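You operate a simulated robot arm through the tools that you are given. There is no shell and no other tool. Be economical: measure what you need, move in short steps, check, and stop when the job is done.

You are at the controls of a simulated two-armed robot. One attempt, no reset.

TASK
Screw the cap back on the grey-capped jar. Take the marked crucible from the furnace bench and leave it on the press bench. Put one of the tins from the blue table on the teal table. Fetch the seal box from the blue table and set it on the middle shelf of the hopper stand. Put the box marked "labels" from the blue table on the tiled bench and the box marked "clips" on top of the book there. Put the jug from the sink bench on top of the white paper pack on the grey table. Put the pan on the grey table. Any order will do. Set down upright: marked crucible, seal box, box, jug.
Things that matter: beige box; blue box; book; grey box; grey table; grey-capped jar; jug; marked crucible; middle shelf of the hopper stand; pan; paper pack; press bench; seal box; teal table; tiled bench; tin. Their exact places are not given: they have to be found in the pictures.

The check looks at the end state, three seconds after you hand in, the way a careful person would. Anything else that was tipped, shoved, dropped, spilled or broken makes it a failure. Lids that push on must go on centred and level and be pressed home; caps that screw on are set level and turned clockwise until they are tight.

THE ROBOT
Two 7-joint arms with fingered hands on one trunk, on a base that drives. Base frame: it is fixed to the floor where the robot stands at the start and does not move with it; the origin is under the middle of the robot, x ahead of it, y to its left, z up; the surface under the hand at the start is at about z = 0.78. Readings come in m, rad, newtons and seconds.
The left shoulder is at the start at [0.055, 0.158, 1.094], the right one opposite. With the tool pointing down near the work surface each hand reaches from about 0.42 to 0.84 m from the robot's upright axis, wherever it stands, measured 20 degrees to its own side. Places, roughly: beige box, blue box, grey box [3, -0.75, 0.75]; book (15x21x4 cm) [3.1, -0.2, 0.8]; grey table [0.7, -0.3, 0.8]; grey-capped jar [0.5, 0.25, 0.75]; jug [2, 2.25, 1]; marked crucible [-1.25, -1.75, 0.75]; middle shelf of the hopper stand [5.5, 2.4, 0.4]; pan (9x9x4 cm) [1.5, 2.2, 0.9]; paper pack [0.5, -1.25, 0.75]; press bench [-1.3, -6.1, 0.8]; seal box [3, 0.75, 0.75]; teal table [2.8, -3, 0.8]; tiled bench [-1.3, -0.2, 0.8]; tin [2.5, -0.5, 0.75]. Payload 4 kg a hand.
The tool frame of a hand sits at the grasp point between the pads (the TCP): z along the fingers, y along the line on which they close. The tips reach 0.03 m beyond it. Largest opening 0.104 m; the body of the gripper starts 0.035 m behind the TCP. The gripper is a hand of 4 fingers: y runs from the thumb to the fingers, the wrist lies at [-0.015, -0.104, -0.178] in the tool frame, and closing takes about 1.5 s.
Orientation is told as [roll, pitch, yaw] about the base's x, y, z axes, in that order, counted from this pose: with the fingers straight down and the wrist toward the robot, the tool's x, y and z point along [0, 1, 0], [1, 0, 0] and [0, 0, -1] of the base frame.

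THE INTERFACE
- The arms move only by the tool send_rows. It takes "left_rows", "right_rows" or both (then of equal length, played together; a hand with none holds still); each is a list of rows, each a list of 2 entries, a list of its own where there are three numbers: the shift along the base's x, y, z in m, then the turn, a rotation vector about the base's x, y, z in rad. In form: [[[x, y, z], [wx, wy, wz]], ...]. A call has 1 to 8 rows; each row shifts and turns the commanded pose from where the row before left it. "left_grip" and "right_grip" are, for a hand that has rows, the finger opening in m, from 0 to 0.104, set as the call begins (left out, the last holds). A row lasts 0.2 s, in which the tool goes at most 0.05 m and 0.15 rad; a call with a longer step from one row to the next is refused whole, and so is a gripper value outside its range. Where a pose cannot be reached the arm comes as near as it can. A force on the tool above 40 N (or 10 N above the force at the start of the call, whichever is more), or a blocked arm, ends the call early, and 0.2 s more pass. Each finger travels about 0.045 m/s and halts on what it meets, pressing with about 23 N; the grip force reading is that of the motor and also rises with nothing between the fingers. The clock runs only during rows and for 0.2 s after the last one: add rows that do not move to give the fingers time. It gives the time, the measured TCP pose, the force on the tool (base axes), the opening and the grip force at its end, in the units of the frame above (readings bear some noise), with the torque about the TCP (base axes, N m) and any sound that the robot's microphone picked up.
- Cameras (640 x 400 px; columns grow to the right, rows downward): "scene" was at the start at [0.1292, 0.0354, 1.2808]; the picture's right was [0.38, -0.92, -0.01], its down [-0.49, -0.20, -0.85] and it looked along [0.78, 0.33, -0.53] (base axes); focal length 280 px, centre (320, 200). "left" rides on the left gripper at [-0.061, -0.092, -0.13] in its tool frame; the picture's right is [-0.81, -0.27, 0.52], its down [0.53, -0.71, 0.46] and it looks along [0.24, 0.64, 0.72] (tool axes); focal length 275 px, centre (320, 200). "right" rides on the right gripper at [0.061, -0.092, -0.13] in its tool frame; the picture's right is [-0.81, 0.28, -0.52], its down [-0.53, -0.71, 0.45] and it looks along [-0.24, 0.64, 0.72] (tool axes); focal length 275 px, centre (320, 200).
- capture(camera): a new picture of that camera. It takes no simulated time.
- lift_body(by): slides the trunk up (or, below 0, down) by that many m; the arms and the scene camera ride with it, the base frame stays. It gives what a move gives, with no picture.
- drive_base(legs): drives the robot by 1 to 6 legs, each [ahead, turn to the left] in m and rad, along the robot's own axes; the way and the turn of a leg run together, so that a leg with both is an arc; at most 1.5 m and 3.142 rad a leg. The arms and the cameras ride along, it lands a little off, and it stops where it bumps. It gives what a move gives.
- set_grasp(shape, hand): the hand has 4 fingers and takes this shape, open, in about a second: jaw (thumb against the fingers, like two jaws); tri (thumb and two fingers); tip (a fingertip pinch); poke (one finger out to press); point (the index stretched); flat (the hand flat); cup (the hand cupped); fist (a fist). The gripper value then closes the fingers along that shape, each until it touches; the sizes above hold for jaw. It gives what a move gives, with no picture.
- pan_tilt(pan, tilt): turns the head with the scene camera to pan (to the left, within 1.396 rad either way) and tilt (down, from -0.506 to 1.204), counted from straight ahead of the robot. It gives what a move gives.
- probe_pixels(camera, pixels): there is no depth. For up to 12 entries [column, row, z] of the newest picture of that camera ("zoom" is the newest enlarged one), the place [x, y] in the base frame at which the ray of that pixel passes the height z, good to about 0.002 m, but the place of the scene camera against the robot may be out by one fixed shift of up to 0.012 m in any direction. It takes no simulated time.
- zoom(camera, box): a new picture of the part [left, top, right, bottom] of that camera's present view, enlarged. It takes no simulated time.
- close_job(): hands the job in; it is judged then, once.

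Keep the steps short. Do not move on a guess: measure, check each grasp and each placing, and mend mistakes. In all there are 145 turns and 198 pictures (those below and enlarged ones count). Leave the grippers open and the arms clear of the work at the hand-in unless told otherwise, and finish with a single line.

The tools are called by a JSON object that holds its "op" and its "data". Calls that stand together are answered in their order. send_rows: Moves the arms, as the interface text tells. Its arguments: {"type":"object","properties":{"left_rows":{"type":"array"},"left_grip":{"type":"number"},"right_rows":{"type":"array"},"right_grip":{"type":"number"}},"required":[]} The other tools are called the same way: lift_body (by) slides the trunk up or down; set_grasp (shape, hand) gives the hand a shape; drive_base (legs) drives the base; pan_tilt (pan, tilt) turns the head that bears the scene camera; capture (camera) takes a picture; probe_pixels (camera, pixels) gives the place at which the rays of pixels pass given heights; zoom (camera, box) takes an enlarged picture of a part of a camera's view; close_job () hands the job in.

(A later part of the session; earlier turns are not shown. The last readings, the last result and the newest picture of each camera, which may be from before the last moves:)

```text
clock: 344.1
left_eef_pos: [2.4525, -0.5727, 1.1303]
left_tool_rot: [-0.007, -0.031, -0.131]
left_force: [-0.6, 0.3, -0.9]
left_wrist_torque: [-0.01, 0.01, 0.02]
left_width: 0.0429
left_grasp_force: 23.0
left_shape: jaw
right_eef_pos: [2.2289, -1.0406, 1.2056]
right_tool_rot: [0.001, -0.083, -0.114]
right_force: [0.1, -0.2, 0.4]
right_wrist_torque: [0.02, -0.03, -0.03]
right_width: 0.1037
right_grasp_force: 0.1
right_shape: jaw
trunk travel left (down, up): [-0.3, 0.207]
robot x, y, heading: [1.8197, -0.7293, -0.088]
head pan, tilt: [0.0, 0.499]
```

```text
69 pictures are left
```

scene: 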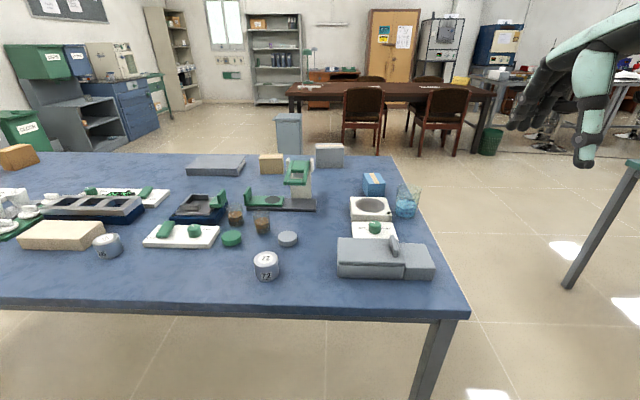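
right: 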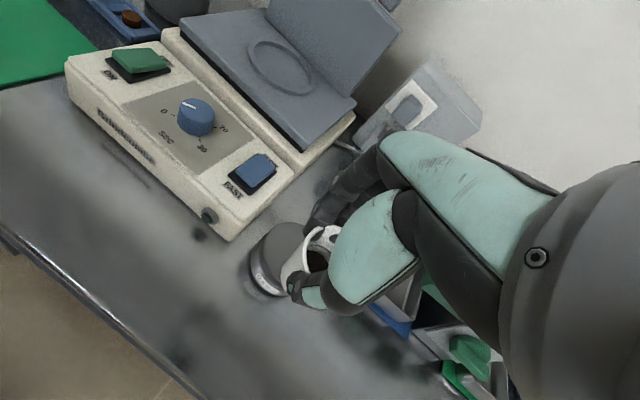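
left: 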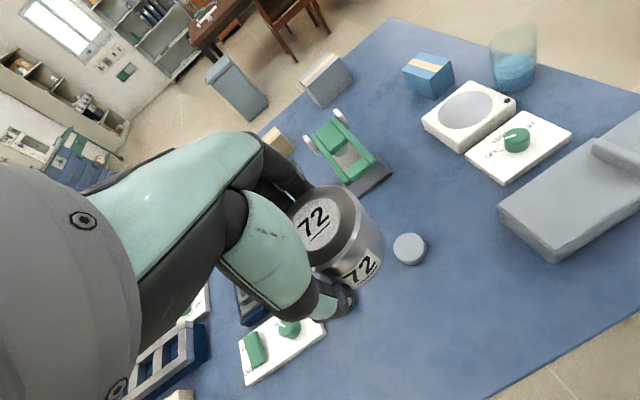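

Tin is held. Now the teal table: back off, go south to y≈−2.9 and face it.

{"op": "drive_base", "data": {"legs": [[-0.12, 0]]}}

{"op": "drive_base", "data": {"legs": [[0, -1.48], [1.05, 0], [1.05, 0]]}}

{"op": "drive_base", "data": {"legs": [[0, 1.57]]}}

{"op": "pan_tilt", "data": {"pan": 0, "tilt": 0.5}}

{"op": "capture", "data": {"camera": "scene"}}

```text
clock: 345.4
left_eef_pos: [2.3335, -0.5614, 1.1299]
left_tool_rot: [-0.008, -0.03, -0.129]
left_force: [-0.4, -0.1, -0.6]
left_wrist_torque: [-0.01, -0.03, -0.02]
left_width: 0.0431
left_grasp_force: 23.4
left_shape: jaw
right_eef_pos: [2.1092, -1.0268, 1.2057]
right_tool_rot: [0.0, -0.082, -0.116]
right_force: [-1.4, -0.6, 0.4]
right_wrist_torque: [-0.02, 0.01, 0.02]
right_width: 0.1039
right_grasp_force: 0.1
right_shape: jaw
trunk travel left (down, up): [-0.3, 0.207]
robot x, y, heading: [1.7044, -0.7186, -0.098]
head pan, tilt: [0.0, 0.499]
```

```text
clock: 360.5
left_eef_pos: [2.0042, -3.4082, 1.138]
left_tool_rot: [-0.008, -0.044, -1.577]
left_force: [-0.1, -0.3, -0.3]
left_wrist_torque: [0.01, 0.02, 0.01]
left_width: 0.042
left_grasp_force: 22.7
left_shape: jaw
right_eef_pos: [1.513, -3.2417, 1.2116]
right_tool_rot: [0.001, -0.092, -1.565]
right_force: [0.7, 0.1, 1.4]
right_wrist_torque: [-0.01, 0.03, -0.02]
right_width: 0.104
right_grasp_force: 0.1
right_shape: jaw
trunk travel left (down, up): [-0.3, 0.207]
robot x, y, heading: [1.7683, -2.8113, -1.544]
head pan, tilt: [0.0, 0.499]
```

```text
clock: 365.5
left_eef_pos: [2.3458, -2.5674, 1.1458]
left_tool_rot: [-0.01, -0.056, 0.012]
left_force: [0.4, -0.9, -1.6]
left_wrist_torque: [0.03, -0.01, 0.01]
left_width: 0.0414
left_grasp_force: 22.8
left_shape: jaw
right_eef_pos: [2.1888, -3.0642, 1.2138]
right_tool_rot: [-0.001, -0.106, 0.028]
right_force: [0.0, -0.4, 0.0]
right_wrist_torque: [0.05, -0.01, 0.01]
right_width: 0.104
right_grasp_force: 0.1
right_shape: jaw
trunk travel left (down, up): [-0.3, 0.207]
robot x, y, heading: [1.7695, -2.8259, 0.048]
head pan, tilt: [0.0, 0.499]
```

```text
clock: 366.1
left_eef_pos: [2.335, -2.5711, 1.151]
left_tool_rot: [-0.006, -0.067, 0.014]
left_force: [-1.0, -0.8, -0.9]
left_wrist_torque: [-0.03, 0.02, -0.03]
left_width: 0.0413
left_grasp_force: 22.7
left_shape: jaw
right_eef_pos: [2.1757, -3.0644, 1.2194]
right_tool_rot: [0.0, -0.115, 0.028]
right_force: [0.3, 0.8, -0.4]
right_wrist_torque: [0.0, -0.03, -0.01]
right_width: 0.1039
right_grasp_force: 0.0
right_shape: jaw
trunk travel left (down, up): [-0.3, 0.207]
robot x, y, heading: [1.7683, -2.8265, 0.046]
head pan, tilt: [0.0, 0.499]
```

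```text
68 pictures are left
```

scene: 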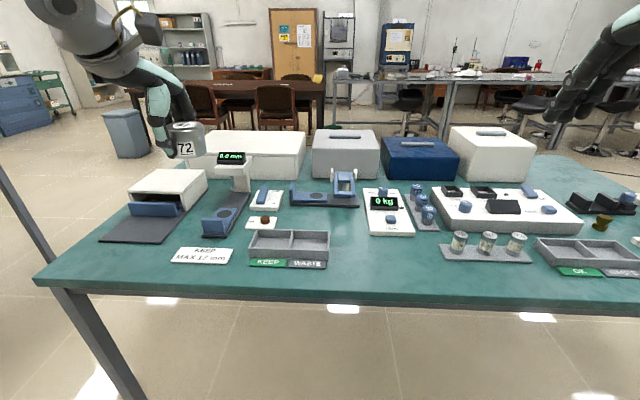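

Free spots near the front: (385,262) and (120,265). Probe.

{"op": "probe_pixels", "data": {"camera": "scene", "pixels": [[120, 262, 0.775], [385, 262, 0.775], [385, 290, 0.775], [37, 282, 0.775], [170, 262, 0.775], [332, 268, 0.775], [438, 260, 0.775], [385, 238, 0.775]]}}

```text
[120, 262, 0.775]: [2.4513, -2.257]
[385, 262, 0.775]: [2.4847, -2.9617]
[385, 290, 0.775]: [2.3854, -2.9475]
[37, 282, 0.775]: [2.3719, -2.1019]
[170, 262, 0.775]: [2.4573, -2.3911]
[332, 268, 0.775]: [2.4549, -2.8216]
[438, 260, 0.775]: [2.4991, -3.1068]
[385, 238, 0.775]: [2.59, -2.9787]
```

Spot A ≈(2.46, −2.25) is free. Reposition slightly to reach it with the left hand.

{"op": "drive_base", "data": {"legs": [[0, 0.75], [0.33, 0], [0, -0.8]]}}

{"op": "pan_tilt", "data": {"pan": 0.4, "tilt": 0.85}}

{"op": "capture", "data": {"camera": "scene"}}

```text
clock: 373.1
left_eef_pos: [2.5647, -2.3421, 1.1525]
left_tool_rot: [-0.007, -0.07, -0.007]
left_force: [-0.3, -0.2, -0.9]
left_wrist_torque: [0.02, 0.02, -0.02]
left_width: 0.0411
left_grasp_force: 22.7
left_shape: jaw
right_eef_pos: [2.3961, -2.8327, 1.2202]
right_tool_rot: [0.0, -0.121, 0.008]
right_force: [-0.5, 0.5, -0.6]
right_wrist_torque: [-0.01, 0.05, -0.02]
right_width: 0.1038
right_grasp_force: 0.1
right_shape: jaw
trunk travel left (down, up): [-0.3, 0.207]
robot x, y, heading: [1.9961, -2.577, 0.033]
head pan, tilt: [0.0, 0.499]
```

```text
clock: 374.0
left_eef_pos: [2.5483, -2.3414, 1.1608]
left_tool_rot: [-0.007, -0.081, -0.007]
left_force: [0.1, 0.9, -1.0]
left_wrist_torque: [0.03, -0.02, 0.02]
left_width: 0.0407
left_grasp_force: 23.4
left_shape: jaw
right_eef_pos: [2.3802, -2.8341, 1.2263]
right_tool_rot: [-0.004, -0.133, 0.009]
right_force: [0.1, 0.3, -0.8]
right_wrist_torque: [0.03, -0.01, -0.01]
right_width: 0.104
right_grasp_force: 0.0
right_shape: jaw
trunk travel left (down, up): [-0.3, 0.207]
robot x, y, heading: [1.9964, -2.5772, 0.032]
head pan, tilt: [0.4, 0.85]
```

```text
67 pictures are left
```

scene: 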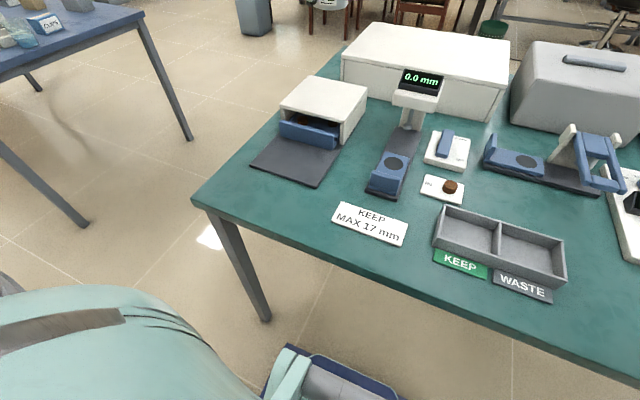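

The blue box on the blue table shows "CLIPS" at (47,22). Probe the free teal spot and zoom that label.

{"op": "probe_pixels", "data": {"camera": "scene", "pixels": [[268, 203, 0.775], [194, 200, 0.775], [250, 168, 0.775], [335, 215, 0.775], [290, 195, 0.775]]}}

{"op": "zoom", "data": {"camera": "scene", "box": [0, 0, 120, 60]}}

```text
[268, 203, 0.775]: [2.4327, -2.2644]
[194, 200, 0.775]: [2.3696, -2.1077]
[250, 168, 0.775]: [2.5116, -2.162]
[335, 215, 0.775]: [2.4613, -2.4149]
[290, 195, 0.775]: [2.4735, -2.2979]
```

```text
5.33 times, centred on (60, 30) of scene
```

zoom: 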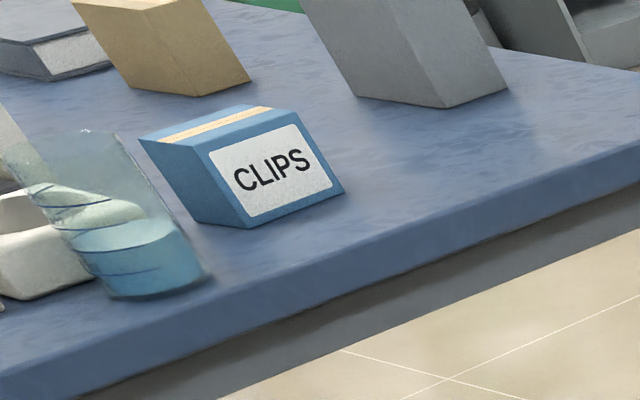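

Lower the tin at (2.455, −2.27).

{"op": "send_rows", "data": {"left_rows": [[[-0.025, 0.018, 0], [0.007, 0.04, 0]], [[-0.025, 0.018, -0.01], [0, 0.041, 0]], [[-0.025, 0.018, -0.03], [0, 0, 0]], [[-0.018, 0.017, -0.04], [0, 0, 0]], [[0, 0, -0.045], [0, 0, 0]], [[0, 0, -0.045], [0, 0, 0]], [[0, 0, -0.045], [0, 0, 0]], [[0, 0, -0.045], [0, 0, 0]]]}}

{"op": "send_rows", "data": {"left_rows": [[[0, 0, -0.03], [0, 0, 0]], [[0, 0, -0.015], [0, 0, 0]], [[0, 0, 0], [0, 0, 0]]]}}

{"op": "zoom", "data": {"camera": "scene", "box": [190, 100, 370, 240]}}

```text
clock: 375.8
left_eef_pos: [2.4551, -2.274, 0.8959]
left_tool_rot: [-0.004, 0.001, -0.007]
left_force: [0.2, 0.9, -1.2]
left_wrist_torque: [0.01, 0.0, 0.01]
left_width: 0.0409
left_grasp_force: 22.4
left_shape: jaw
right_eef_pos: [2.3833, -2.8337, 1.2241]
right_tool_rot: [-0.001, -0.13, 0.008]
right_force: [-0.3, -1.1, -0.6]
right_wrist_torque: [-0.04, 0.03, 0.0]
right_width: 0.104
right_grasp_force: 0.0
right_shape: jaw
trunk travel left (down, up): [-0.3, 0.207]
robot x, y, heading: [1.9969, -2.5785, 0.036]
head pan, tilt: [0.4, 0.85]
```

```text
clock: 376.6
left_eef_pos: [2.4556, -2.2716, 0.854]
left_tool_rot: [-0.001, -0.001, -0.006]
left_force: [-0.1, -0.4, -0.5]
left_wrist_torque: [0.02, -0.04, -0.01]
left_width: 0.0408
left_grasp_force: 23.2
left_shape: jaw
right_eef_pos: [2.3803, -2.8338, 1.2257]
right_tool_rot: [-0.001, -0.13, 0.009]
right_force: [0.0, -0.7, 0.9]
right_wrist_torque: [0.01, 0.03, 0.01]
right_width: 0.1041
right_grasp_force: 0.0
right_shape: jaw
trunk travel left (down, up): [-0.3, 0.207]
robot x, y, heading: [1.9952, -2.5775, 0.037]
head pan, tilt: [0.4, 0.85]
```

```text
2.86 times, centred on (280, 170) of scene
```

zoom: 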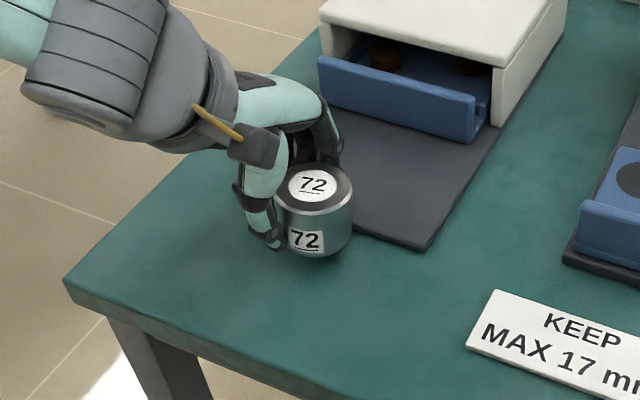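

The tin hangs near the mat edge; shift −2 cm in x, +1.5 cm in y, then lower gently.

{"op": "send_rows", "data": {"left_rows": [[[-0.01, 0.008, 0], [0, 0, 0]], [[-0.01, 0.007, 0], [0, 0, 0]], [[0, 0, -0.008], [0, 0, 0]], [[0, 0, -0.004], [0, 0, 0]], [[0, 0, 0], [0, 0, 0]]]}}

{"op": "send_rows", "data": {"left_rows": [[[0, 0, -0.004], [0, 0, 0]], [[0, 0, 0], [0, 0, 0]]]}}

{"op": "send_rows", "data": {"left_rows": [[[0, 0, -0.003], [0, 0, 0]], [[0, 0, 0], [0, 0, 0]]]}}

{"op": "zoom", "data": {"camera": "scene", "box": [190, 100, 370, 240]}}

```text
clock: 377.8
left_eef_pos: [2.438, -2.2568, 0.8419]
left_tool_rot: [-0.001, 0.001, -0.008]
left_force: [0.4, 0.4, -1.1]
left_wrist_torque: [0.02, 0.01, 0.01]
left_width: 0.0408
left_grasp_force: 22.7
left_shape: jaw
right_eef_pos: [2.3819, -2.8331, 1.2251]
right_tool_rot: [-0.001, -0.131, 0.009]
right_force: [0.6, 0.0, -0.4]
right_wrist_torque: [-0.02, 0.01, -0.01]
right_width: 0.1039
right_grasp_force: 0.1
right_shape: jaw
trunk travel left (down, up): [-0.3, 0.207]
robot x, y, heading: [1.9968, -2.5782, 0.027]
head pan, tilt: [0.4, 0.85]
```

```text
clock: 378.4
left_eef_pos: [2.4381, -2.2554, 0.8386]
left_tool_rot: [-0.002, -0.002, -0.007]
left_force: [1.3, 0.4, 0.2]
left_wrist_torque: [0.02, 0.02, 0.0]
left_width: 0.0406
left_grasp_force: 23.1
left_shape: jaw
right_eef_pos: [2.3814, -2.8345, 1.225]
right_tool_rot: [-0.002, -0.129, 0.01]
right_force: [-0.6, 0.0, 0.5]
right_wrist_torque: [0.0, -0.01, -0.02]
right_width: 0.1039
right_grasp_force: 0.1
right_shape: jaw
trunk travel left (down, up): [-0.3, 0.207]
robot x, y, heading: [1.9945, -2.5774, 0.029]
head pan, tilt: [0.4, 0.85]
```

```text
clock: 379.0
left_eef_pos: [2.4379, -2.2562, 0.8345]
left_tool_rot: [-0.001, 0.001, -0.005]
left_force: [0.0, 1.5, 3.8]
left_wrist_torque: [-0.04, -0.13, -0.01]
left_width: 0.0408
left_grasp_force: 23.5
left_shape: jaw
right_eef_pos: [2.3802, -2.833, 1.2252]
right_tool_rot: [-0.001, -0.131, 0.008]
right_force: [-0.2, 0.0, 0.5]
right_wrist_torque: [0.02, -0.02, 0.0]
right_width: 0.104
right_grasp_force: 0.0
right_shape: jaw
trunk travel left (down, up): [-0.3, 0.207]
robot x, y, heading: [1.9984, -2.5761, 0.029]
head pan, tilt: [0.4, 0.85]
```

```text
2.86 times, centred on (280, 170) of scene
```

zoom: 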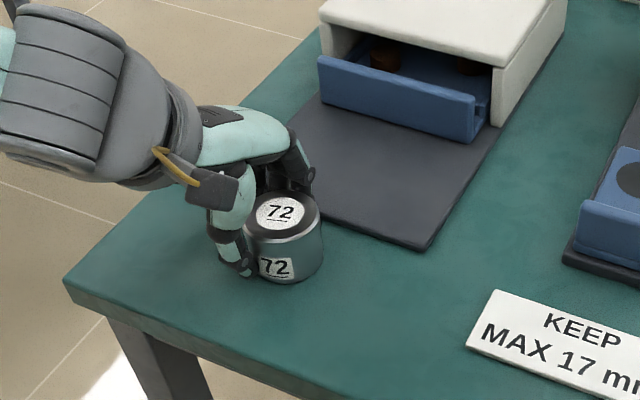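

Contact. Release and rise.

{"op": "send_rows", "data": {"left_rows": [[[0, 0, -0.001], [0, 0, 0]], [[0, 0, 0], [0, 0, 0]], [[0, 0, 0], [0, 0, 0]], [[0, 0, 0], [0, 0, 0]], [[0, 0, 0], [0, 0, 0]]], "left_grip": 0.1}}

{"op": "send_rows", "data": {"left_rows": [[[0, 0.005, 0.03], [0, 0, 0]], [[0, 0, 0.045], [0, 0, 0]], [[0, 0, 0.045], [0, 0, 0]], [[0, 0, 0.045], [0, 0, 0]], [[0, 0, 0.045], [0, 0, 0]], [[0, 0, 0.045], [0, 0, 0]], [[0, 0, 0.045], [0, 0, 0]]], "right_rows": [[[0, 0, 0], [0, 0.06, 0]], [[0, 0, 0], [0, 0.06, 0]], [[0, 0, 0], [0, 0.01, 0]], [[0, 0, 0], [0, 0, 0]], [[0, 0, 0], [0, 0, 0]], [[0, 0, 0], [0, 0, 0]], [[0, 0, 0], [0, 0, 0]]]}}

{"op": "zoom", "data": {"camera": "scene", "box": [190, 100, 370, 240]}}

```text
clock: 380.2
left_eef_pos: [2.4337, -2.2561, 0.8353]
left_tool_rot: [-0.002, 0.001, -0.007]
left_force: [-21.9, 0.2, 1.1]
left_wrist_torque: [0.16, 0.53, 0.31]
left_width: 0.0931
left_grasp_force: 0.1
left_shape: jaw
right_eef_pos: [2.3786, -2.8343, 1.225]
right_tool_rot: [-0.003, -0.134, 0.008]
right_force: [-0.3, -0.9, 0.1]
right_wrist_torque: [0.0, 0.03, -0.01]
right_width: 0.1037
right_grasp_force: 0.0
right_shape: jaw
trunk travel left (down, up): [-0.3, 0.207]
robot x, y, heading: [1.9976, -2.5779, 0.029]
head pan, tilt: [0.4, 0.85]
```

```text
clock: 381.8
left_eef_pos: [2.435, -2.2507, 1.1364]
left_tool_rot: [0.0, -0.001, -0.008]
left_force: [0.8, -0.8, -0.4]
left_wrist_torque: [-0.01, 0.0, -0.02]
left_width: 0.0994
left_grasp_force: 0.1
left_shape: jaw
right_eef_pos: [2.3817, -2.8346, 1.2246]
right_tool_rot: [0.0, -0.003, 0.009]
right_force: [-1.1, 0.2, 0.4]
right_wrist_torque: [-0.02, 0.02, -0.04]
right_width: 0.1037
right_grasp_force: 0.1
right_shape: jaw
trunk travel left (down, up): [-0.3, 0.207]
robot x, y, heading: [1.9942, -2.5783, 0.025]
head pan, tilt: [0.4, 0.85]
```

```text
2.86 times, centred on (280, 170) of scene
```

zoom: 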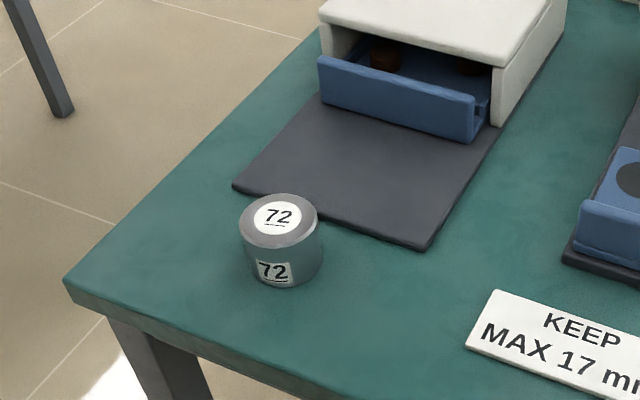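

Tin stands on the teal table. Next the boxes at the blue table's south end: back off and drive into the gap between the tables.

{"op": "drive_base", "data": {"legs": [[-0.25, 0]]}}

{"op": "drive_base", "data": {"legs": [[0, 1.545], [1.0, 0]]}}

{"op": "drive_base", "data": {"legs": [[0, -1.56], [1.1, 0]]}}

{"op": "drive_base", "data": {"legs": [[0, 1.56]]}}

{"op": "pan_tilt", "data": {"pan": 0, "tilt": 0.6}}

{"op": "capture", "data": {"camera": "scene"}}

```text
clock: 383.6
left_eef_pos: [2.1881, -2.2607, 1.1341]
left_tool_rot: [-0.001, 0.0, -0.016]
left_force: [0.5, 0.7, 0.0]
left_wrist_torque: [0.03, -0.01, 0.01]
left_width: 0.1001
left_grasp_force: 0.0
left_shape: jaw
right_eef_pos: [2.1314, -2.8436, 1.2237]
right_tool_rot: [-0.001, 0.001, 0.003]
right_force: [-1.4, 0.2, 0.3]
right_wrist_torque: [-0.02, -0.01, 0.03]
right_width: 0.1041
right_grasp_force: 0.0
right_shape: jaw
trunk travel left (down, up): [-0.3, 0.207]
robot x, y, heading: [1.7458, -2.581, 0.029]
head pan, tilt: [0.4, 0.85]
```

```text
clock: 393.5
left_eef_pos: [1.4409, -1.1561, 1.1404]
left_tool_rot: [0.001, -0.012, 1.519]
left_force: [-0.2, -0.2, -0.4]
left_wrist_torque: [-0.02, -0.01, 0.01]
left_width: 0.1002
left_grasp_force: 0.1
left_shape: jaw
right_eef_pos: [2.0209, -1.2377, 1.2287]
right_tool_rot: [0.0, -0.013, 1.532]
right_force: [0.0, 0.2, -0.4]
right_wrist_torque: [0.0, 0.0, -0.02]
right_width: 0.1043
right_grasp_force: 0.0
right_shape: jaw
trunk travel left (down, up): [-0.3, 0.207]
robot x, y, heading: [1.745, -1.5948, 1.561]
head pan, tilt: [0.4, 0.85]
```

```text
clock: 403.9
left_eef_pos: [3.2597, -1.2407, 1.1448]
left_tool_rot: [0.004, -0.023, -0.011]
left_force: [0.2, -1.2, -0.2]
left_wrist_torque: [-0.02, 0.02, -0.01]
left_width: 0.0998
left_grasp_force: 0.1
left_shape: jaw
right_eef_pos: [3.2009, -1.8247, 1.233]
right_tool_rot: [-0.002, -0.028, 0.005]
right_force: [0.3, -0.3, -0.9]
right_wrist_torque: [-0.02, 0.03, 0.0]
right_width: 0.1037
right_grasp_force: 0.1
right_shape: jaw
trunk travel left (down, up): [-0.3, 0.207]
robot x, y, heading: [2.8457, -1.5628, 0.024]
head pan, tilt: [0.4, 0.85]
```

```text
clock: 408.8
left_eef_pos: [2.5184, -1.1665, 1.15]
left_tool_rot: [0.002, -0.036, 1.566]
left_force: [0.3, -0.8, -0.5]
left_wrist_torque: [-0.03, 0.01, -0.05]
left_width: 0.1003
left_grasp_force: 0.1
left_shape: jaw
right_eef_pos: [3.1029, -1.2213, 1.2364]
right_tool_rot: [-0.002, -0.037, 1.584]
right_force: [-0.3, 0.9, -0.5]
right_wrist_torque: [-0.02, 0.01, 0.01]
right_width: 0.1041
right_grasp_force: 0.1
right_shape: jaw
trunk travel left (down, up): [-0.3, 0.207]
robot x, y, heading: [2.853, -1.5646, 1.605]
head pan, tilt: [0.4, 0.85]
```

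```text
clock: 409.6
left_eef_pos: [2.5201, -1.1804, 1.1554]
left_tool_rot: [0.003, -0.051, 1.566]
left_force: [0.3, -0.3, 0.2]
left_wrist_torque: [-0.04, 0.0, 0.0]
left_width: 0.1
left_grasp_force: 0.1
left_shape: jaw
right_eef_pos: [3.1041, -1.2376, 1.2413]
right_tool_rot: [-0.003, -0.052, 1.584]
right_force: [-0.3, -0.4, 0.5]
right_wrist_torque: [0.01, 0.01, 0.02]
right_width: 0.1038
right_grasp_force: 0.0
right_shape: jaw
trunk travel left (down, up): [-0.3, 0.207]
robot x, y, heading: [2.8565, -1.5655, 1.608]
head pan, tilt: [0.0, 0.6]
```

```text
62 pictures are left
```

scene: 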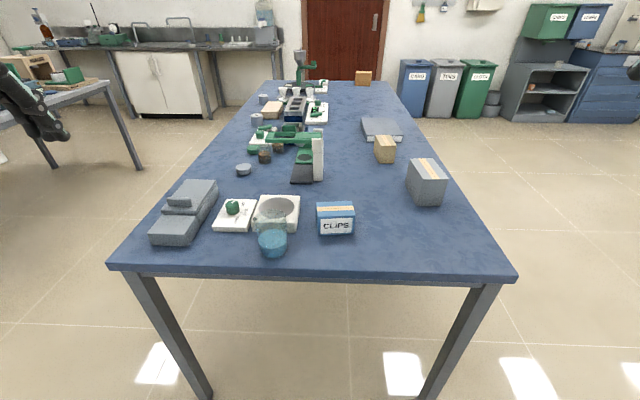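

CLIPS box at (336,219). Enlarge to look at the other boxes and measure.

{"op": "zoom", "data": {"camera": "scene", "box": [290, 100, 470, 250]}}

{"op": "probe_pixels", "data": {"camera": "scene", "pixels": [[318, 234, 0.775], [354, 232, 0.775], [317, 206, 0.835], [355, 206, 0.835], [353, 200, 0.835], [410, 200, 0.775], [440, 206, 0.775], [385, 161, 0.775], [384, 141, 0.775], [287, 252, 0.775], [363, 85, 0.775]]}}

```text
2.67 times, centred on (380, 175) of scene
```

zoom: 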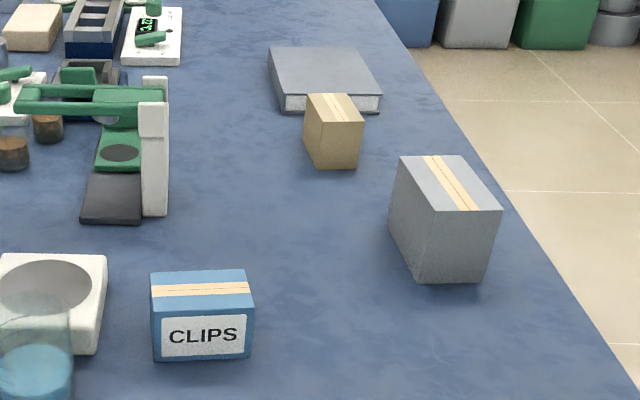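

```text
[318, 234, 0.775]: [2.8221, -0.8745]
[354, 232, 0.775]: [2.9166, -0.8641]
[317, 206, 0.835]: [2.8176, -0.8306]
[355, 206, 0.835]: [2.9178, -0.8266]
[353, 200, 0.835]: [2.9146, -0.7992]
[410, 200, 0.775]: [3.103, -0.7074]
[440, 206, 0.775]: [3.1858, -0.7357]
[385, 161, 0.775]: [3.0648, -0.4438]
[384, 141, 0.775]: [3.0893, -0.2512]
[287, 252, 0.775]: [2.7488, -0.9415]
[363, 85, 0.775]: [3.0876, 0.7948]
```

CLIPS box ≈ 9.5×5×7.5 cm at (2.868, −0.852). Turn left 0.27 rad and bring the right hand over it (closing along y).

{"op": "drive_base", "data": {"legs": [[0, 0.27]]}}

{"op": "send_rows", "data": {"right_rows": [[[-0.0175, 0.041, 0], [-0.05, 0, -0.1]], [[-0.0175, 0.041, 0], [0, 0, -0.1]], [[-0.0175, 0.041, 0], [0, 0, -0.09]], [[-0.0175, 0.041, 0], [0, 0, 0]], [[-0.0175, 0.041, 0], [0, 0, 0]], [[-0.0175, 0.041, 0], [0, 0, 0]], [[-0.0175, 0.041, 0], [0, 0, 0]], [[-0.0175, 0.041, 0], [0, 0, 0]]], "right_grip": 0.09}}

{"op": "send_rows", "data": {"right_rows": [[[0, 0, -0.04], [0, 0, 0]], [[0, 0, -0.04], [0, 0, 0]], [[0, 0, -0.04], [0, 0, 0]], [[0, 0, -0.04], [0, 0, 0]], [[0, 0, -0.04], [0, 0, 0]], [[0, 0, 0], [0, 0, 0]]]}}

{"op": "capture", "data": {"camera": "right"}}

```text
clock: 411.1
left_eef_pos: [2.4291, -1.2832, 1.154]
left_tool_rot: [0.004, -0.051, 1.839]
left_force: [-0.2, -0.3, -0.6]
left_wrist_torque: [-0.02, -0.02, -0.01]
left_width: 0.1
left_grasp_force: 0.0
left_shape: jaw
right_eef_pos: [3.0057, -1.1801, 1.2399]
right_tool_rot: [-0.002, -0.052, 1.856]
right_force: [0.3, 0.0, 0.5]
right_wrist_torque: [0.01, 0.01, 0.04]
right_width: 0.1038
right_grasp_force: 0.0
right_shape: jaw
trunk travel left (down, up): [-0.3, 0.207]
robot x, y, heading: [2.8553, -1.5677, 1.879]
head pan, tilt: [0.0, 0.6]
```

```text
clock: 412.9
left_eef_pos: [2.4322, -1.2942, 1.1583]
left_tool_rot: [0.003, -0.062, 1.837]
left_force: [-0.5, -1.0, 1.1]
left_wrist_torque: [0.01, -0.04, -0.03]
left_width: 0.1003
left_grasp_force: 0.1
left_shape: jaw
right_eef_pos: [2.8692, -0.8666, 1.2418]
right_tool_rot: [0.007, -0.015, 1.562]
right_force: [0.3, 0.2, 0.8]
right_wrist_torque: [-0.01, 0.0, 0.01]
right_width: 0.09
right_grasp_force: 0.1
right_shape: jaw
trunk travel left (down, up): [-0.3, 0.207]
robot x, y, heading: [2.8502, -1.5653, 1.876]
head pan, tilt: [0.0, 0.6]
```

```text
clock: 414.3
left_eef_pos: [2.4339, -1.2956, 1.1601]
left_tool_rot: [0.003, -0.063, 1.839]
left_force: [0.1, 0.4, 0.3]
left_wrist_torque: [0.0, 0.0, 0.0]
left_width: 0.1
left_grasp_force: 0.0
left_shape: jaw
right_eef_pos: [2.8701, -0.8662, 1.0439]
right_tool_rot: [0.009, -0.016, 1.564]
right_force: [-0.5, 0.3, -0.5]
right_wrist_torque: [0.0, -0.01, -0.01]
right_width: 0.0899
right_grasp_force: 0.1
right_shape: jaw
trunk travel left (down, up): [-0.3, 0.207]
robot x, y, heading: [2.858, -1.5686, 1.881]
head pan, tilt: [0.0, 0.6]
```

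```text
60 pictures are left
```

right: 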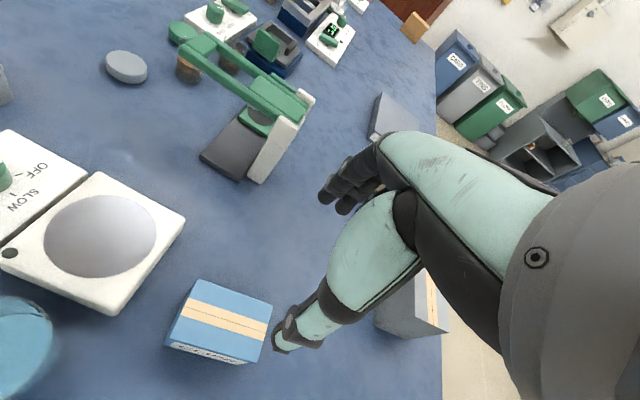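

{"op": "probe_pixels", "data": {"camera": "right", "pixels": [[195, 280, 0.85], [272, 306, 0.85], [249, 361, 0.85], [170, 341, 0.85], [165, 345, 0.775]]}}

```text
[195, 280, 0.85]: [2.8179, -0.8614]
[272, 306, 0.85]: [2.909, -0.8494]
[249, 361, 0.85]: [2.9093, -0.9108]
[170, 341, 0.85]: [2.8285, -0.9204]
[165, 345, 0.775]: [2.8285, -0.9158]
```

Wrist view puts the box centre at (2.866, −0.885), rotated ≈ +0.1 rad. Correct and descend to z≈0.90.

{"op": "send_rows", "data": {"right_rows": [[[-0.002, -0.01, -0.03], [-0.016, 0.009, 0.05]], [[-0.002, -0.009, -0.04], [0, 0, 0.05]], [[0, 0, -0.04], [0, 0, 0]], [[0, 0, -0.03], [0, 0, 0]], [[0, 0, 0], [0, 0, 0]]], "right_grip": 0.1}}

{"op": "capture", "data": {"camera": "right"}}

```text
clock: 415.5
left_eef_pos: [2.4347, -1.2952, 1.1599]
left_tool_rot: [0.006, -0.06, 1.838]
left_force: [-0.9, -0.3, -0.8]
left_wrist_torque: [-0.02, -0.01, -0.02]
left_width: 0.1001
left_grasp_force: 0.1
left_shape: jaw
right_eef_pos: [2.8686, -0.885, 0.9046]
right_tool_rot: [0.019, 0.001, 1.664]
right_force: [-0.4, 0.0, 0.4]
right_wrist_torque: [0.0, 0.0, 0.02]
right_width: 0.0995
right_grasp_force: 0.1
right_shape: jaw
trunk travel left (down, up): [-0.3, 0.207]
robot x, y, heading: [2.8544, -1.5626, 1.878]
head pan, tilt: [0.0, 0.6]
```

```text
59 pictures are left
```

right: 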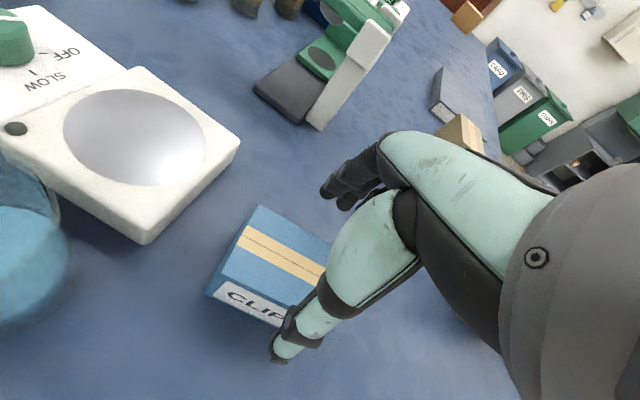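

Small correction, descend to z≈0.832 and close.

{"op": "send_rows", "data": {"right_rows": [[[-0.009, 0.003, -0.02], [0.002, -0.019, 0]], [[0, 0, -0.025], [0, 0, 0]], [[0, 0, -0.02], [0, 0, 0]], [[0, 0, -0.01], [0, 0, 0]], [[0, 0, 0], [0, 0, 0]]]}}

{"op": "send_rows", "data": {"right_rows": [[[0, 0, 0], [0, 0, 0]], [[0, 0, 0], [0, 0, 0]], [[0, 0, 0], [0, 0, 0]], [[0, 0, 0], [0, 0, 0]], [[0, 0, 0], [0, 0, 0]], [[0, 0, 0], [0, 0, 0]]], "right_grip": 0.02}}

{"op": "capture", "data": {"camera": "right"}}

{"op": "send_rows", "data": {"right_rows": [[[0, 0, 0.02], [0, 0, 0]], [[0, 0, 0.04], [0, 0, 0]], [[0, 0, 0.04], [0, 0, 0]], [[0, 0, 0.04], [0, 0, 0]], [[0, 0, 0.04], [0, 0, 0]], [[0, 0, 0.04], [0, 0, 0]], [[0, 0, 0.04], [0, 0, 0]], [[0, -0.03, 0.02], [0, 0, 0]]]}}

{"op": "capture", "data": {"camera": "right"}}

```text
clock: 416.7
left_eef_pos: [2.4329, -1.2949, 1.1604]
left_tool_rot: [0.004, -0.062, 1.838]
left_force: [0.4, 0.0, 0.3]
left_wrist_torque: [0.02, 0.01, 0.02]
left_width: 0.0999
left_grasp_force: 0.1
left_shape: jaw
right_eef_pos: [2.8572, -0.8811, 0.8299]
right_tool_rot: [0.002, 0.0, 1.666]
right_force: [0.4, -2.5, 8.4]
right_wrist_torque: [0.26, -0.03, -0.05]
right_width: 0.1
right_grasp_force: 0.0
right_shape: jaw
trunk travel left (down, up): [-0.3, 0.207]
robot x, y, heading: [2.855, -1.5662, 1.882]
head pan, tilt: [0.0, 0.6]
```

```text
clock: 418.1
left_eef_pos: [2.4328, -1.2953, 1.1597]
left_tool_rot: [0.005, -0.064, 1.838]
left_force: [-0.1, -0.5, -0.1]
left_wrist_torque: [0.0, 0.01, -0.02]
left_width: 0.1
left_grasp_force: 0.1
left_shape: jaw
right_eef_pos: [2.8576, -0.8836, 0.831]
right_tool_rot: [0.002, 0.0, 1.664]
right_force: [0.4, 0.9, 7.8]
right_wrist_torque: [-0.08, -0.05, 0.01]
right_width: 0.0547
right_grasp_force: 23.5
right_shape: jaw
trunk travel left (down, up): [-0.3, 0.207]
robot x, y, heading: [2.8533, -1.5614, 1.885]
head pan, tilt: [0.0, 0.6]
```

```text
58 pictures are left
```

right: 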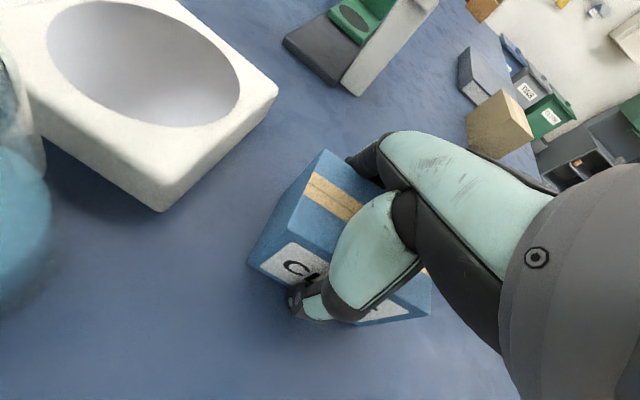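

```text
clock: 419.9
left_eef_pos: [2.4344, -1.2965, 1.1604]
left_tool_rot: [0.004, -0.062, 1.838]
left_force: [0.3, -0.4, 0.2]
left_wrist_torque: [0.0, 0.04, -0.01]
left_width: 0.1002
left_grasp_force: 0.1
left_shape: jaw
right_eef_pos: [2.8594, -0.912, 1.1117]
right_tool_rot: [0.001, -0.001, 1.666]
right_force: [0.3, 0.2, -0.8]
right_wrist_torque: [0.01, -0.03, -0.02]
right_width: 0.054
right_grasp_force: 23.4
right_shape: jaw
trunk travel left (down, up): [-0.3, 0.207]
robot x, y, heading: [2.8546, -1.564, 1.877]
head pan, tilt: [0.0, 0.6]
```

```text
57 pictures are left
```

right: 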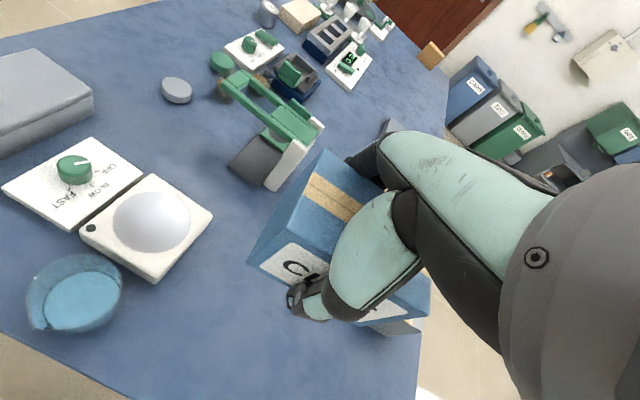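

CLIPS box held. Drive round to the far (east) side of the blue table, facing it near the book.

{"op": "drive_base", "data": {"legs": [[0, -1.87], [0.95, 0]]}}

{"op": "drive_base", "data": {"legs": [[0, 1.571], [1.2, 0]]}}

{"op": "drive_base", "data": {"legs": [[0, 1.571]]}}

{"op": "pan_tilt", "data": {"pan": 0, "tilt": 0.7}}

{"op": "capture", "data": {"camera": "scene"}}

```text
clock: 427.0
left_eef_pos: [3.3309, -1.2724, 1.1693]
left_tool_rot: [0.005, -0.09, -0.101]
left_force: [-0.9, -0.1, 0.7]
left_wrist_torque: [0.02, -0.07, 0.02]
left_width: 0.1001
left_grasp_force: 0.1
left_shape: jaw
right_eef_pos: [3.5382, -1.8069, 1.1249]
right_tool_rot: [0.005, -0.027, -0.272]
right_force: [0.1, 0.3, -1.3]
right_wrist_torque: [0.0, -0.06, -0.05]
right_width: 0.0529
right_grasp_force: 22.7
right_shape: jaw
trunk travel left (down, up): [-0.3, 0.207]
robot x, y, heading: [2.9556, -1.5611, -0.1]
head pan, tilt: [0.0, 0.6]
stopped in leg 2: the robot was blocked; the commanded pose is now the measured one
```

```text
clock: 434.0
left_eef_pos: [2.7045, -0.9202, 1.1628]
left_tool_rot: [0.011, -0.071, 1.439]
left_force: [-0.3, -1.1, 0.3]
left_wrist_torque: [0.0, -0.04, -0.01]
left_width: 0.0999
left_grasp_force: 0.0
left_shape: jaw
right_eef_pos: [3.2492, -0.7317, 1.1187]
right_tool_rot: [0.002, -0.015, 1.258]
right_force: [1.2, 0.9, -2.8]
right_wrist_torque: [-0.01, 0.03, 0.01]
right_width: 0.053
right_grasp_force: 23.2
right_shape: jaw
trunk travel left (down, up): [-0.3, 0.207]
robot x, y, heading: [2.9802, -1.314, 1.425]
head pan, tilt: [0.0, 0.6]
stopped in leg 2: the robot was blocked; the commanded pose is now the measured one
```

```text
clock: 435.1
left_eef_pos: [2.6893, -0.9471, 1.1696]
left_tool_rot: [0.01, -0.086, 1.473]
left_force: [-0.9, -0.9, 0.3]
left_wrist_torque: [0.02, -0.01, -0.02]
left_width: 0.1
left_grasp_force: 0.0
left_shape: jaw
right_eef_pos: [3.2264, -0.742, 1.1267]
right_tool_rot: [0.004, -0.027, 1.294]
right_force: [-0.7, -0.7, -1.5]
right_wrist_torque: [0.04, -0.01, -0.04]
right_width: 0.0526
right_grasp_force: 22.6
right_shape: jaw
trunk travel left (down, up): [-0.3, 0.207]
robot x, y, heading: [2.9822, -1.3215, 1.444]
head pan, tilt: [0.0, 0.6]
stopped in leg 1: the robot was blocked; the commanded pose is now the measured one
```

```text
clock: 435.8
left_eef_pos: [2.6888, -0.9538, 1.1699]
left_tool_rot: [0.011, -0.092, 1.471]
left_force: [0.9, -0.1, 0.2]
left_wrist_torque: [0.0, -0.03, -0.01]
left_width: 0.1003
left_grasp_force: 0.0
left_shape: jaw
right_eef_pos: [3.2256, -0.7473, 1.13]
right_tool_rot: [0.004, -0.033, 1.294]
right_force: [0.1, 0.5, -1.3]
right_wrist_torque: [0.0, 0.03, 0.0]
right_width: 0.0529
right_grasp_force: 23.0
right_shape: jaw
trunk travel left (down, up): [-0.3, 0.207]
robot x, y, heading: [2.975, -1.3229, 1.446]
head pan, tilt: [0.0, 0.7]
```

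```text
56 pictures are left
```

scene: 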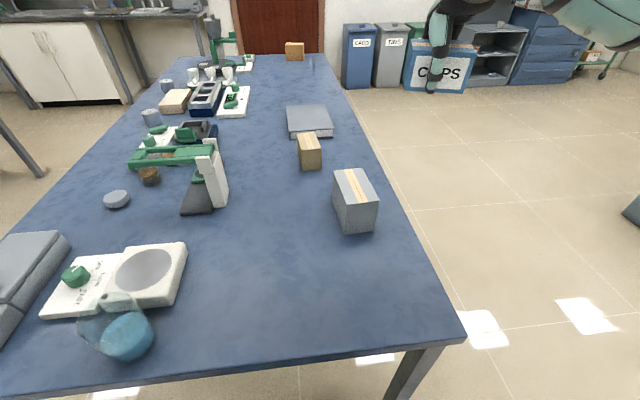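

It was halted and then nudged up to the table end. Back off, turn east, and go in short separate legs.

{"op": "drive_base", "data": {"legs": [[-0.25, 0]]}}

{"op": "drive_base", "data": {"legs": [[0, -1.446]]}}

{"op": "drive_base", "data": {"legs": [[0.45, 0]]}}

{"op": "drive_base", "data": {"legs": [[0.45, 0]]}}

```text
clock: 437.7
left_eef_pos: [2.6564, -1.2032, 1.1707]
left_tool_rot: [0.01, -0.092, 1.483]
left_force: [0.2, 0.5, 0.3]
left_wrist_torque: [0.04, -0.02, 0.01]
left_width: 0.1001
left_grasp_force: 0.1
left_shape: jaw
right_eef_pos: [3.19, -0.9919, 1.1285]
right_tool_rot: [0.005, -0.035, 1.305]
right_force: [-0.3, 0.3, -1.8]
right_wrist_torque: [0.03, 0.01, -0.01]
right_width: 0.0527
right_grasp_force: 22.2
right_shape: jaw
trunk travel left (down, up): [-0.3, 0.207]
robot x, y, heading: [2.952, -1.5692, 1.46]
head pan, tilt: [0.0, 0.7]
```

```text
clock: 442.3
left_eef_pos: [3.2673, -1.2416, 1.176]
left_tool_rot: [0.012, -0.106, 0.018]
left_force: [0.2, -0.1, -1.3]
left_wrist_torque: [0.01, 0.0, 0.02]
left_width: 0.1003
left_grasp_force: 0.0
left_shape: jaw
right_eef_pos: [3.5362, -1.7494, 1.1374]
right_tool_rot: [0.005, -0.046, -0.156]
right_force: [0.0, -0.2, -2.1]
right_wrist_torque: [0.01, -0.04, 0.02]
right_width: 0.0526
right_grasp_force: 22.5
right_shape: jaw
trunk travel left (down, up): [-0.3, 0.207]
robot x, y, heading: [2.9468, -1.5615, -0.001]
head pan, tilt: [0.0, 0.7]
```

```text
clock: 445.1
left_eef_pos: [3.7025, -1.2435, 1.1789]
left_tool_rot: [0.012, -0.116, 0.015]
left_force: [-0.8, 0.3, 0.6]
left_wrist_torque: [0.0, 0.02, -0.02]
left_width: 0.1
left_grasp_force: 0.0
left_shape: jaw
right_eef_pos: [3.969, -1.7517, 1.1437]
right_tool_rot: [0.008, -0.059, -0.16]
right_force: [0.1, -0.6, -0.9]
right_wrist_torque: [0.02, 0.02, -0.02]
right_width: 0.0525
right_grasp_force: 22.8
right_shape: jaw
trunk travel left (down, up): [-0.3, 0.207]
robot x, y, heading: [3.3913, -1.5621, -0.004]
head pan, tilt: [0.0, 0.7]
```

```text
clock: 448.0
left_eef_pos: [4.1477, -1.2444, 1.1828]
left_tool_rot: [0.012, -0.129, 0.021]
left_force: [-0.1, 1.0, -0.2]
left_wrist_torque: [0.0, 0.02, 0.0]
left_width: 0.1004
left_grasp_force: 0.1
left_shape: jaw
right_eef_pos: [4.416, -1.7519, 1.151]
right_tool_rot: [0.008, -0.072, -0.154]
right_force: [-0.5, 0.3, -2.1]
right_wrist_torque: [0.03, 0.05, 0.01]
right_width: 0.0523
right_grasp_force: 22.7
right_shape: jaw
trunk travel left (down, up): [-0.3, 0.207]
robot x, y, heading: [3.8546, -1.565, 0.004]
head pan, tilt: [0.0, 0.7]
```

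{"op": "drive_base", "data": {"legs": [[0, 1.567]]}}

{"op": "drive_base", "data": {"legs": [[0.6, 0]]}}

{"op": "drive_base", "data": {"legs": [[0.6, 0]]}}

{"op": "drive_base", "data": {"legs": [[0, 1.567]]}}

{"op": "capture", "data": {"camera": "scene"}}

```text
clock: 452.9
left_eef_pos: [3.5337, -1.2906, 1.1855]
left_tool_rot: [0.014, -0.142, 1.608]
left_force: [0.4, -0.3, 0.0]
left_wrist_torque: [0.02, 0.02, 0.0]
left_width: 0.1
left_grasp_force: 0.0
left_shape: jaw
right_eef_pos: [4.034, -1.0139, 1.158]
right_tool_rot: [0.01, -0.085, 1.435]
right_force: [-0.4, 0.5, -1.4]
right_wrist_torque: [-0.01, 0.02, 0.02]
right_width: 0.0524
right_grasp_force: 23.3
right_shape: jaw
trunk travel left (down, up): [-0.3, 0.207]
robot x, y, heading: [3.8652, -1.5642, 1.59]
head pan, tilt: [0.0, 0.7]
```

```text
clock: 456.5
left_eef_pos: [3.535, -0.6882, 1.1888]
left_tool_rot: [0.016, -0.153, 1.586]
left_force: [0.2, 0.2, 0.0]
left_wrist_torque: [0.0, 0.01, -0.03]
left_width: 0.1003
left_grasp_force: 0.0
left_shape: jaw
right_eef_pos: [4.0424, -0.4213, 1.1647]
right_tool_rot: [0.011, -0.096, 1.41]
right_force: [-0.3, -0.5, -0.7]
right_wrist_torque: [0.03, 0.02, -0.04]
right_width: 0.052
right_grasp_force: 23.0
right_shape: jaw
trunk travel left (down, up): [-0.3, 0.207]
robot x, y, heading: [3.8609, -0.9523, 1.568]
head pan, tilt: [0.0, 0.7]
```

```text
clock: 460.1
left_eef_pos: [3.5397, -0.0997, 1.1942]
left_tool_rot: [0.016, -0.164, 1.585]
left_force: [1.1, 0.6, -0.3]
left_wrist_torque: [-0.01, 0.01, 0.01]
left_width: 0.1003
left_grasp_force: 0.0
left_shape: jaw
right_eef_pos: [4.0465, 0.1669, 1.1701]
right_tool_rot: [0.013, -0.107, 1.407]
right_force: [0.2, 0.2, -1.4]
right_wrist_torque: [-0.04, 0.01, 0.02]
right_width: 0.0524
right_grasp_force: 22.7
right_shape: jaw
trunk travel left (down, up): [-0.3, 0.207]
robot x, y, heading: [3.8639, -0.351, 1.568]
head pan, tilt: [0.0, 0.7]
```

```text
clock: 465.0
left_eef_pos: [3.6216, -0.6736, 1.1972]
left_tool_rot: [0.017, -0.177, -3.141]
left_force: [0.0, 0.8, 1.1]
left_wrist_torque: [0.03, 0.01, -0.02]
left_width: 0.1001
left_grasp_force: 0.0
left_shape: jaw
right_eef_pos: [3.361, -0.1646, 1.1766]
right_tool_rot: [0.014, -0.123, 2.968]
right_force: [0.0, 0.3, -0.6]
right_wrist_torque: [0.01, 0.01, -0.02]
right_width: 0.0519
right_grasp_force: 22.7
right_shape: jaw
trunk travel left (down, up): [-0.3, 0.207]
robot x, y, heading: [3.8618, -0.3446, 3.125]
head pan, tilt: [0.0, 0.7]
```

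```text
55 pictures are left
```

scene: 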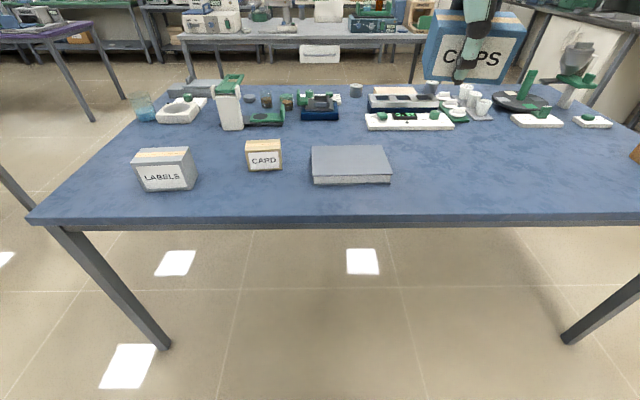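

Grey box reads LABELS, beige CARD. Book at (350,165). Measure.

{"op": "probe_pixels", "data": {"camera": "scene", "pixels": [[310, 148, 0.812], [382, 147, 0.812], [391, 176, 0.812], [313, 176, 0.812], [313, 184, 0.775], [391, 182, 0.775], [350, 214, 0.775], [146, 190, 0.775], [195, 187, 0.775], [188, 150, 0.855], [134, 154, 0.855], [635, 150, 0.775]]}}

```text
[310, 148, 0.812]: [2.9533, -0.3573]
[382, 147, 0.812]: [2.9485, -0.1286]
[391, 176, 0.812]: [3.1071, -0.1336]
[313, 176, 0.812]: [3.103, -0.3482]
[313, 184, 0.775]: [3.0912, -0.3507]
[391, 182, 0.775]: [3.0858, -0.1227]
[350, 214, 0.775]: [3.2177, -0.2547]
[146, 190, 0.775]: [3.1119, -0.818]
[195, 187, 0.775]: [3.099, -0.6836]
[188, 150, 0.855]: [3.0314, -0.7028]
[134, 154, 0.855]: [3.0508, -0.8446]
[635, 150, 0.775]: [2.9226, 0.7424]
```

Drive 0.2 m closer, level the right wrist, and look down at the book with the right camera.

{"op": "drive_base", "data": {"legs": [[0.2, 0.08]]}}

{"op": "send_rows", "data": {"right_rows": [[[0, 0, 0], [-0.003, -0.06, 0]], [[0, 0, 0], [-0.003, -0.06, 0.05]], [[0, 0, 0], [0, 0, 0.1]], [[0, 0, 0], [0, 0, 0]]]}}

{"op": "capture", "data": {"camera": "right"}}

{"op": "capture", "data": {"camera": "scene"}}

```text
clock: 466.6
left_eef_pos: [3.4543, -0.6963, 1.1993]
left_tool_rot: [0.017, -0.186, -3.053]
left_force: [-0.8, -0.2, 0.2]
left_wrist_torque: [0.03, -0.06, 0.01]
left_width: 0.0999
left_grasp_force: 0.0
left_shape: jaw
right_eef_pos: [3.151, -0.2128, 1.1799]
right_tool_rot: [0.014, -0.127, 3.054]
right_force: [-0.8, 0.3, -1.5]
right_wrist_torque: [0.02, -0.05, -0.02]
right_width: 0.0522
right_grasp_force: 23.2
right_shape: jaw
trunk travel left (down, up): [-0.3, 0.207]
robot x, y, heading: [3.658, -0.3486, -3.069]
head pan, tilt: [0.0, 0.7]
```

```text
clock: 467.6
left_eef_pos: [3.4726, -0.6958, 1.2032]
left_tool_rot: [0.019, -0.201, -3.052]
left_force: [-0.2, 0.2, 0.8]
left_wrist_torque: [-0.04, -0.03, -0.04]
left_width: 0.1003
left_grasp_force: 0.0
left_shape: jaw
right_eef_pos: [3.171, -0.2124, 1.1877]
right_tool_rot: [0.011, -0.023, -3.078]
right_force: [0.3, -0.9, -2.7]
right_wrist_torque: [-0.02, 0.03, 0.01]
right_width: 0.052
right_grasp_force: 23.0
right_shape: jaw
trunk travel left (down, up): [-0.3, 0.207]
robot x, y, heading: [3.663, -0.3474, -3.064]
head pan, tilt: [0.0, 0.7]
```

```text
54 pictures are left
```

right: 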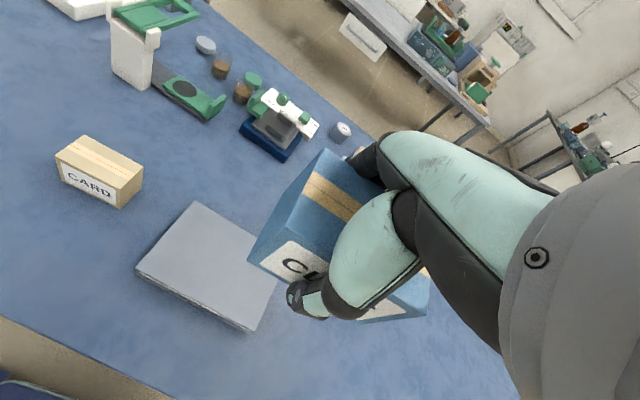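

```text
53 pictures are left
```

scene: 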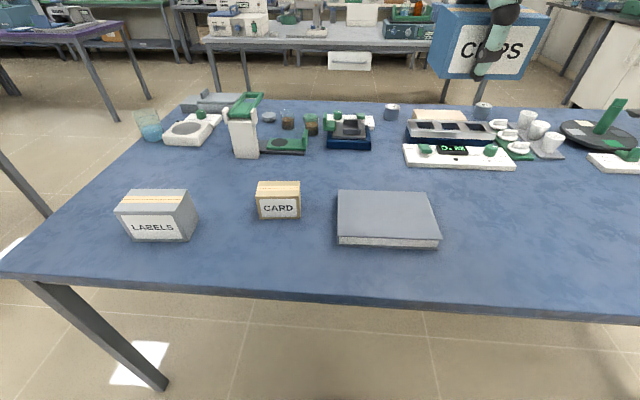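

{"op": "probe_pixels", "data": {"camera": "right", "pixels": [[195, 203, 0.812], [137, 267, 0.812], [248, 328, 0.812], [127, 207, 0.82], [143, 178, 0.82]]}}

{"op": "probe_pixels", "data": {"camera": "scene", "pixels": [[338, 192, 0.812], [430, 192, 0.812], [440, 238, 0.812], [338, 236, 0.812], [338, 246, 0.775], [440, 248, 0.775]]}}

```text
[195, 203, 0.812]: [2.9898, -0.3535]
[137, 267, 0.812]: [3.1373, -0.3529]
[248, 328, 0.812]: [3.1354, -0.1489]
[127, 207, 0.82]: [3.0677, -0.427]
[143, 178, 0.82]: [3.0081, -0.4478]
```

```text
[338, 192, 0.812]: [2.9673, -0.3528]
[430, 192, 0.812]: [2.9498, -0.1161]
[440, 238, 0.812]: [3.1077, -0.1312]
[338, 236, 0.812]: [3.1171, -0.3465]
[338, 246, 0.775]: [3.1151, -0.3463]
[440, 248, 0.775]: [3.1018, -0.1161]
```

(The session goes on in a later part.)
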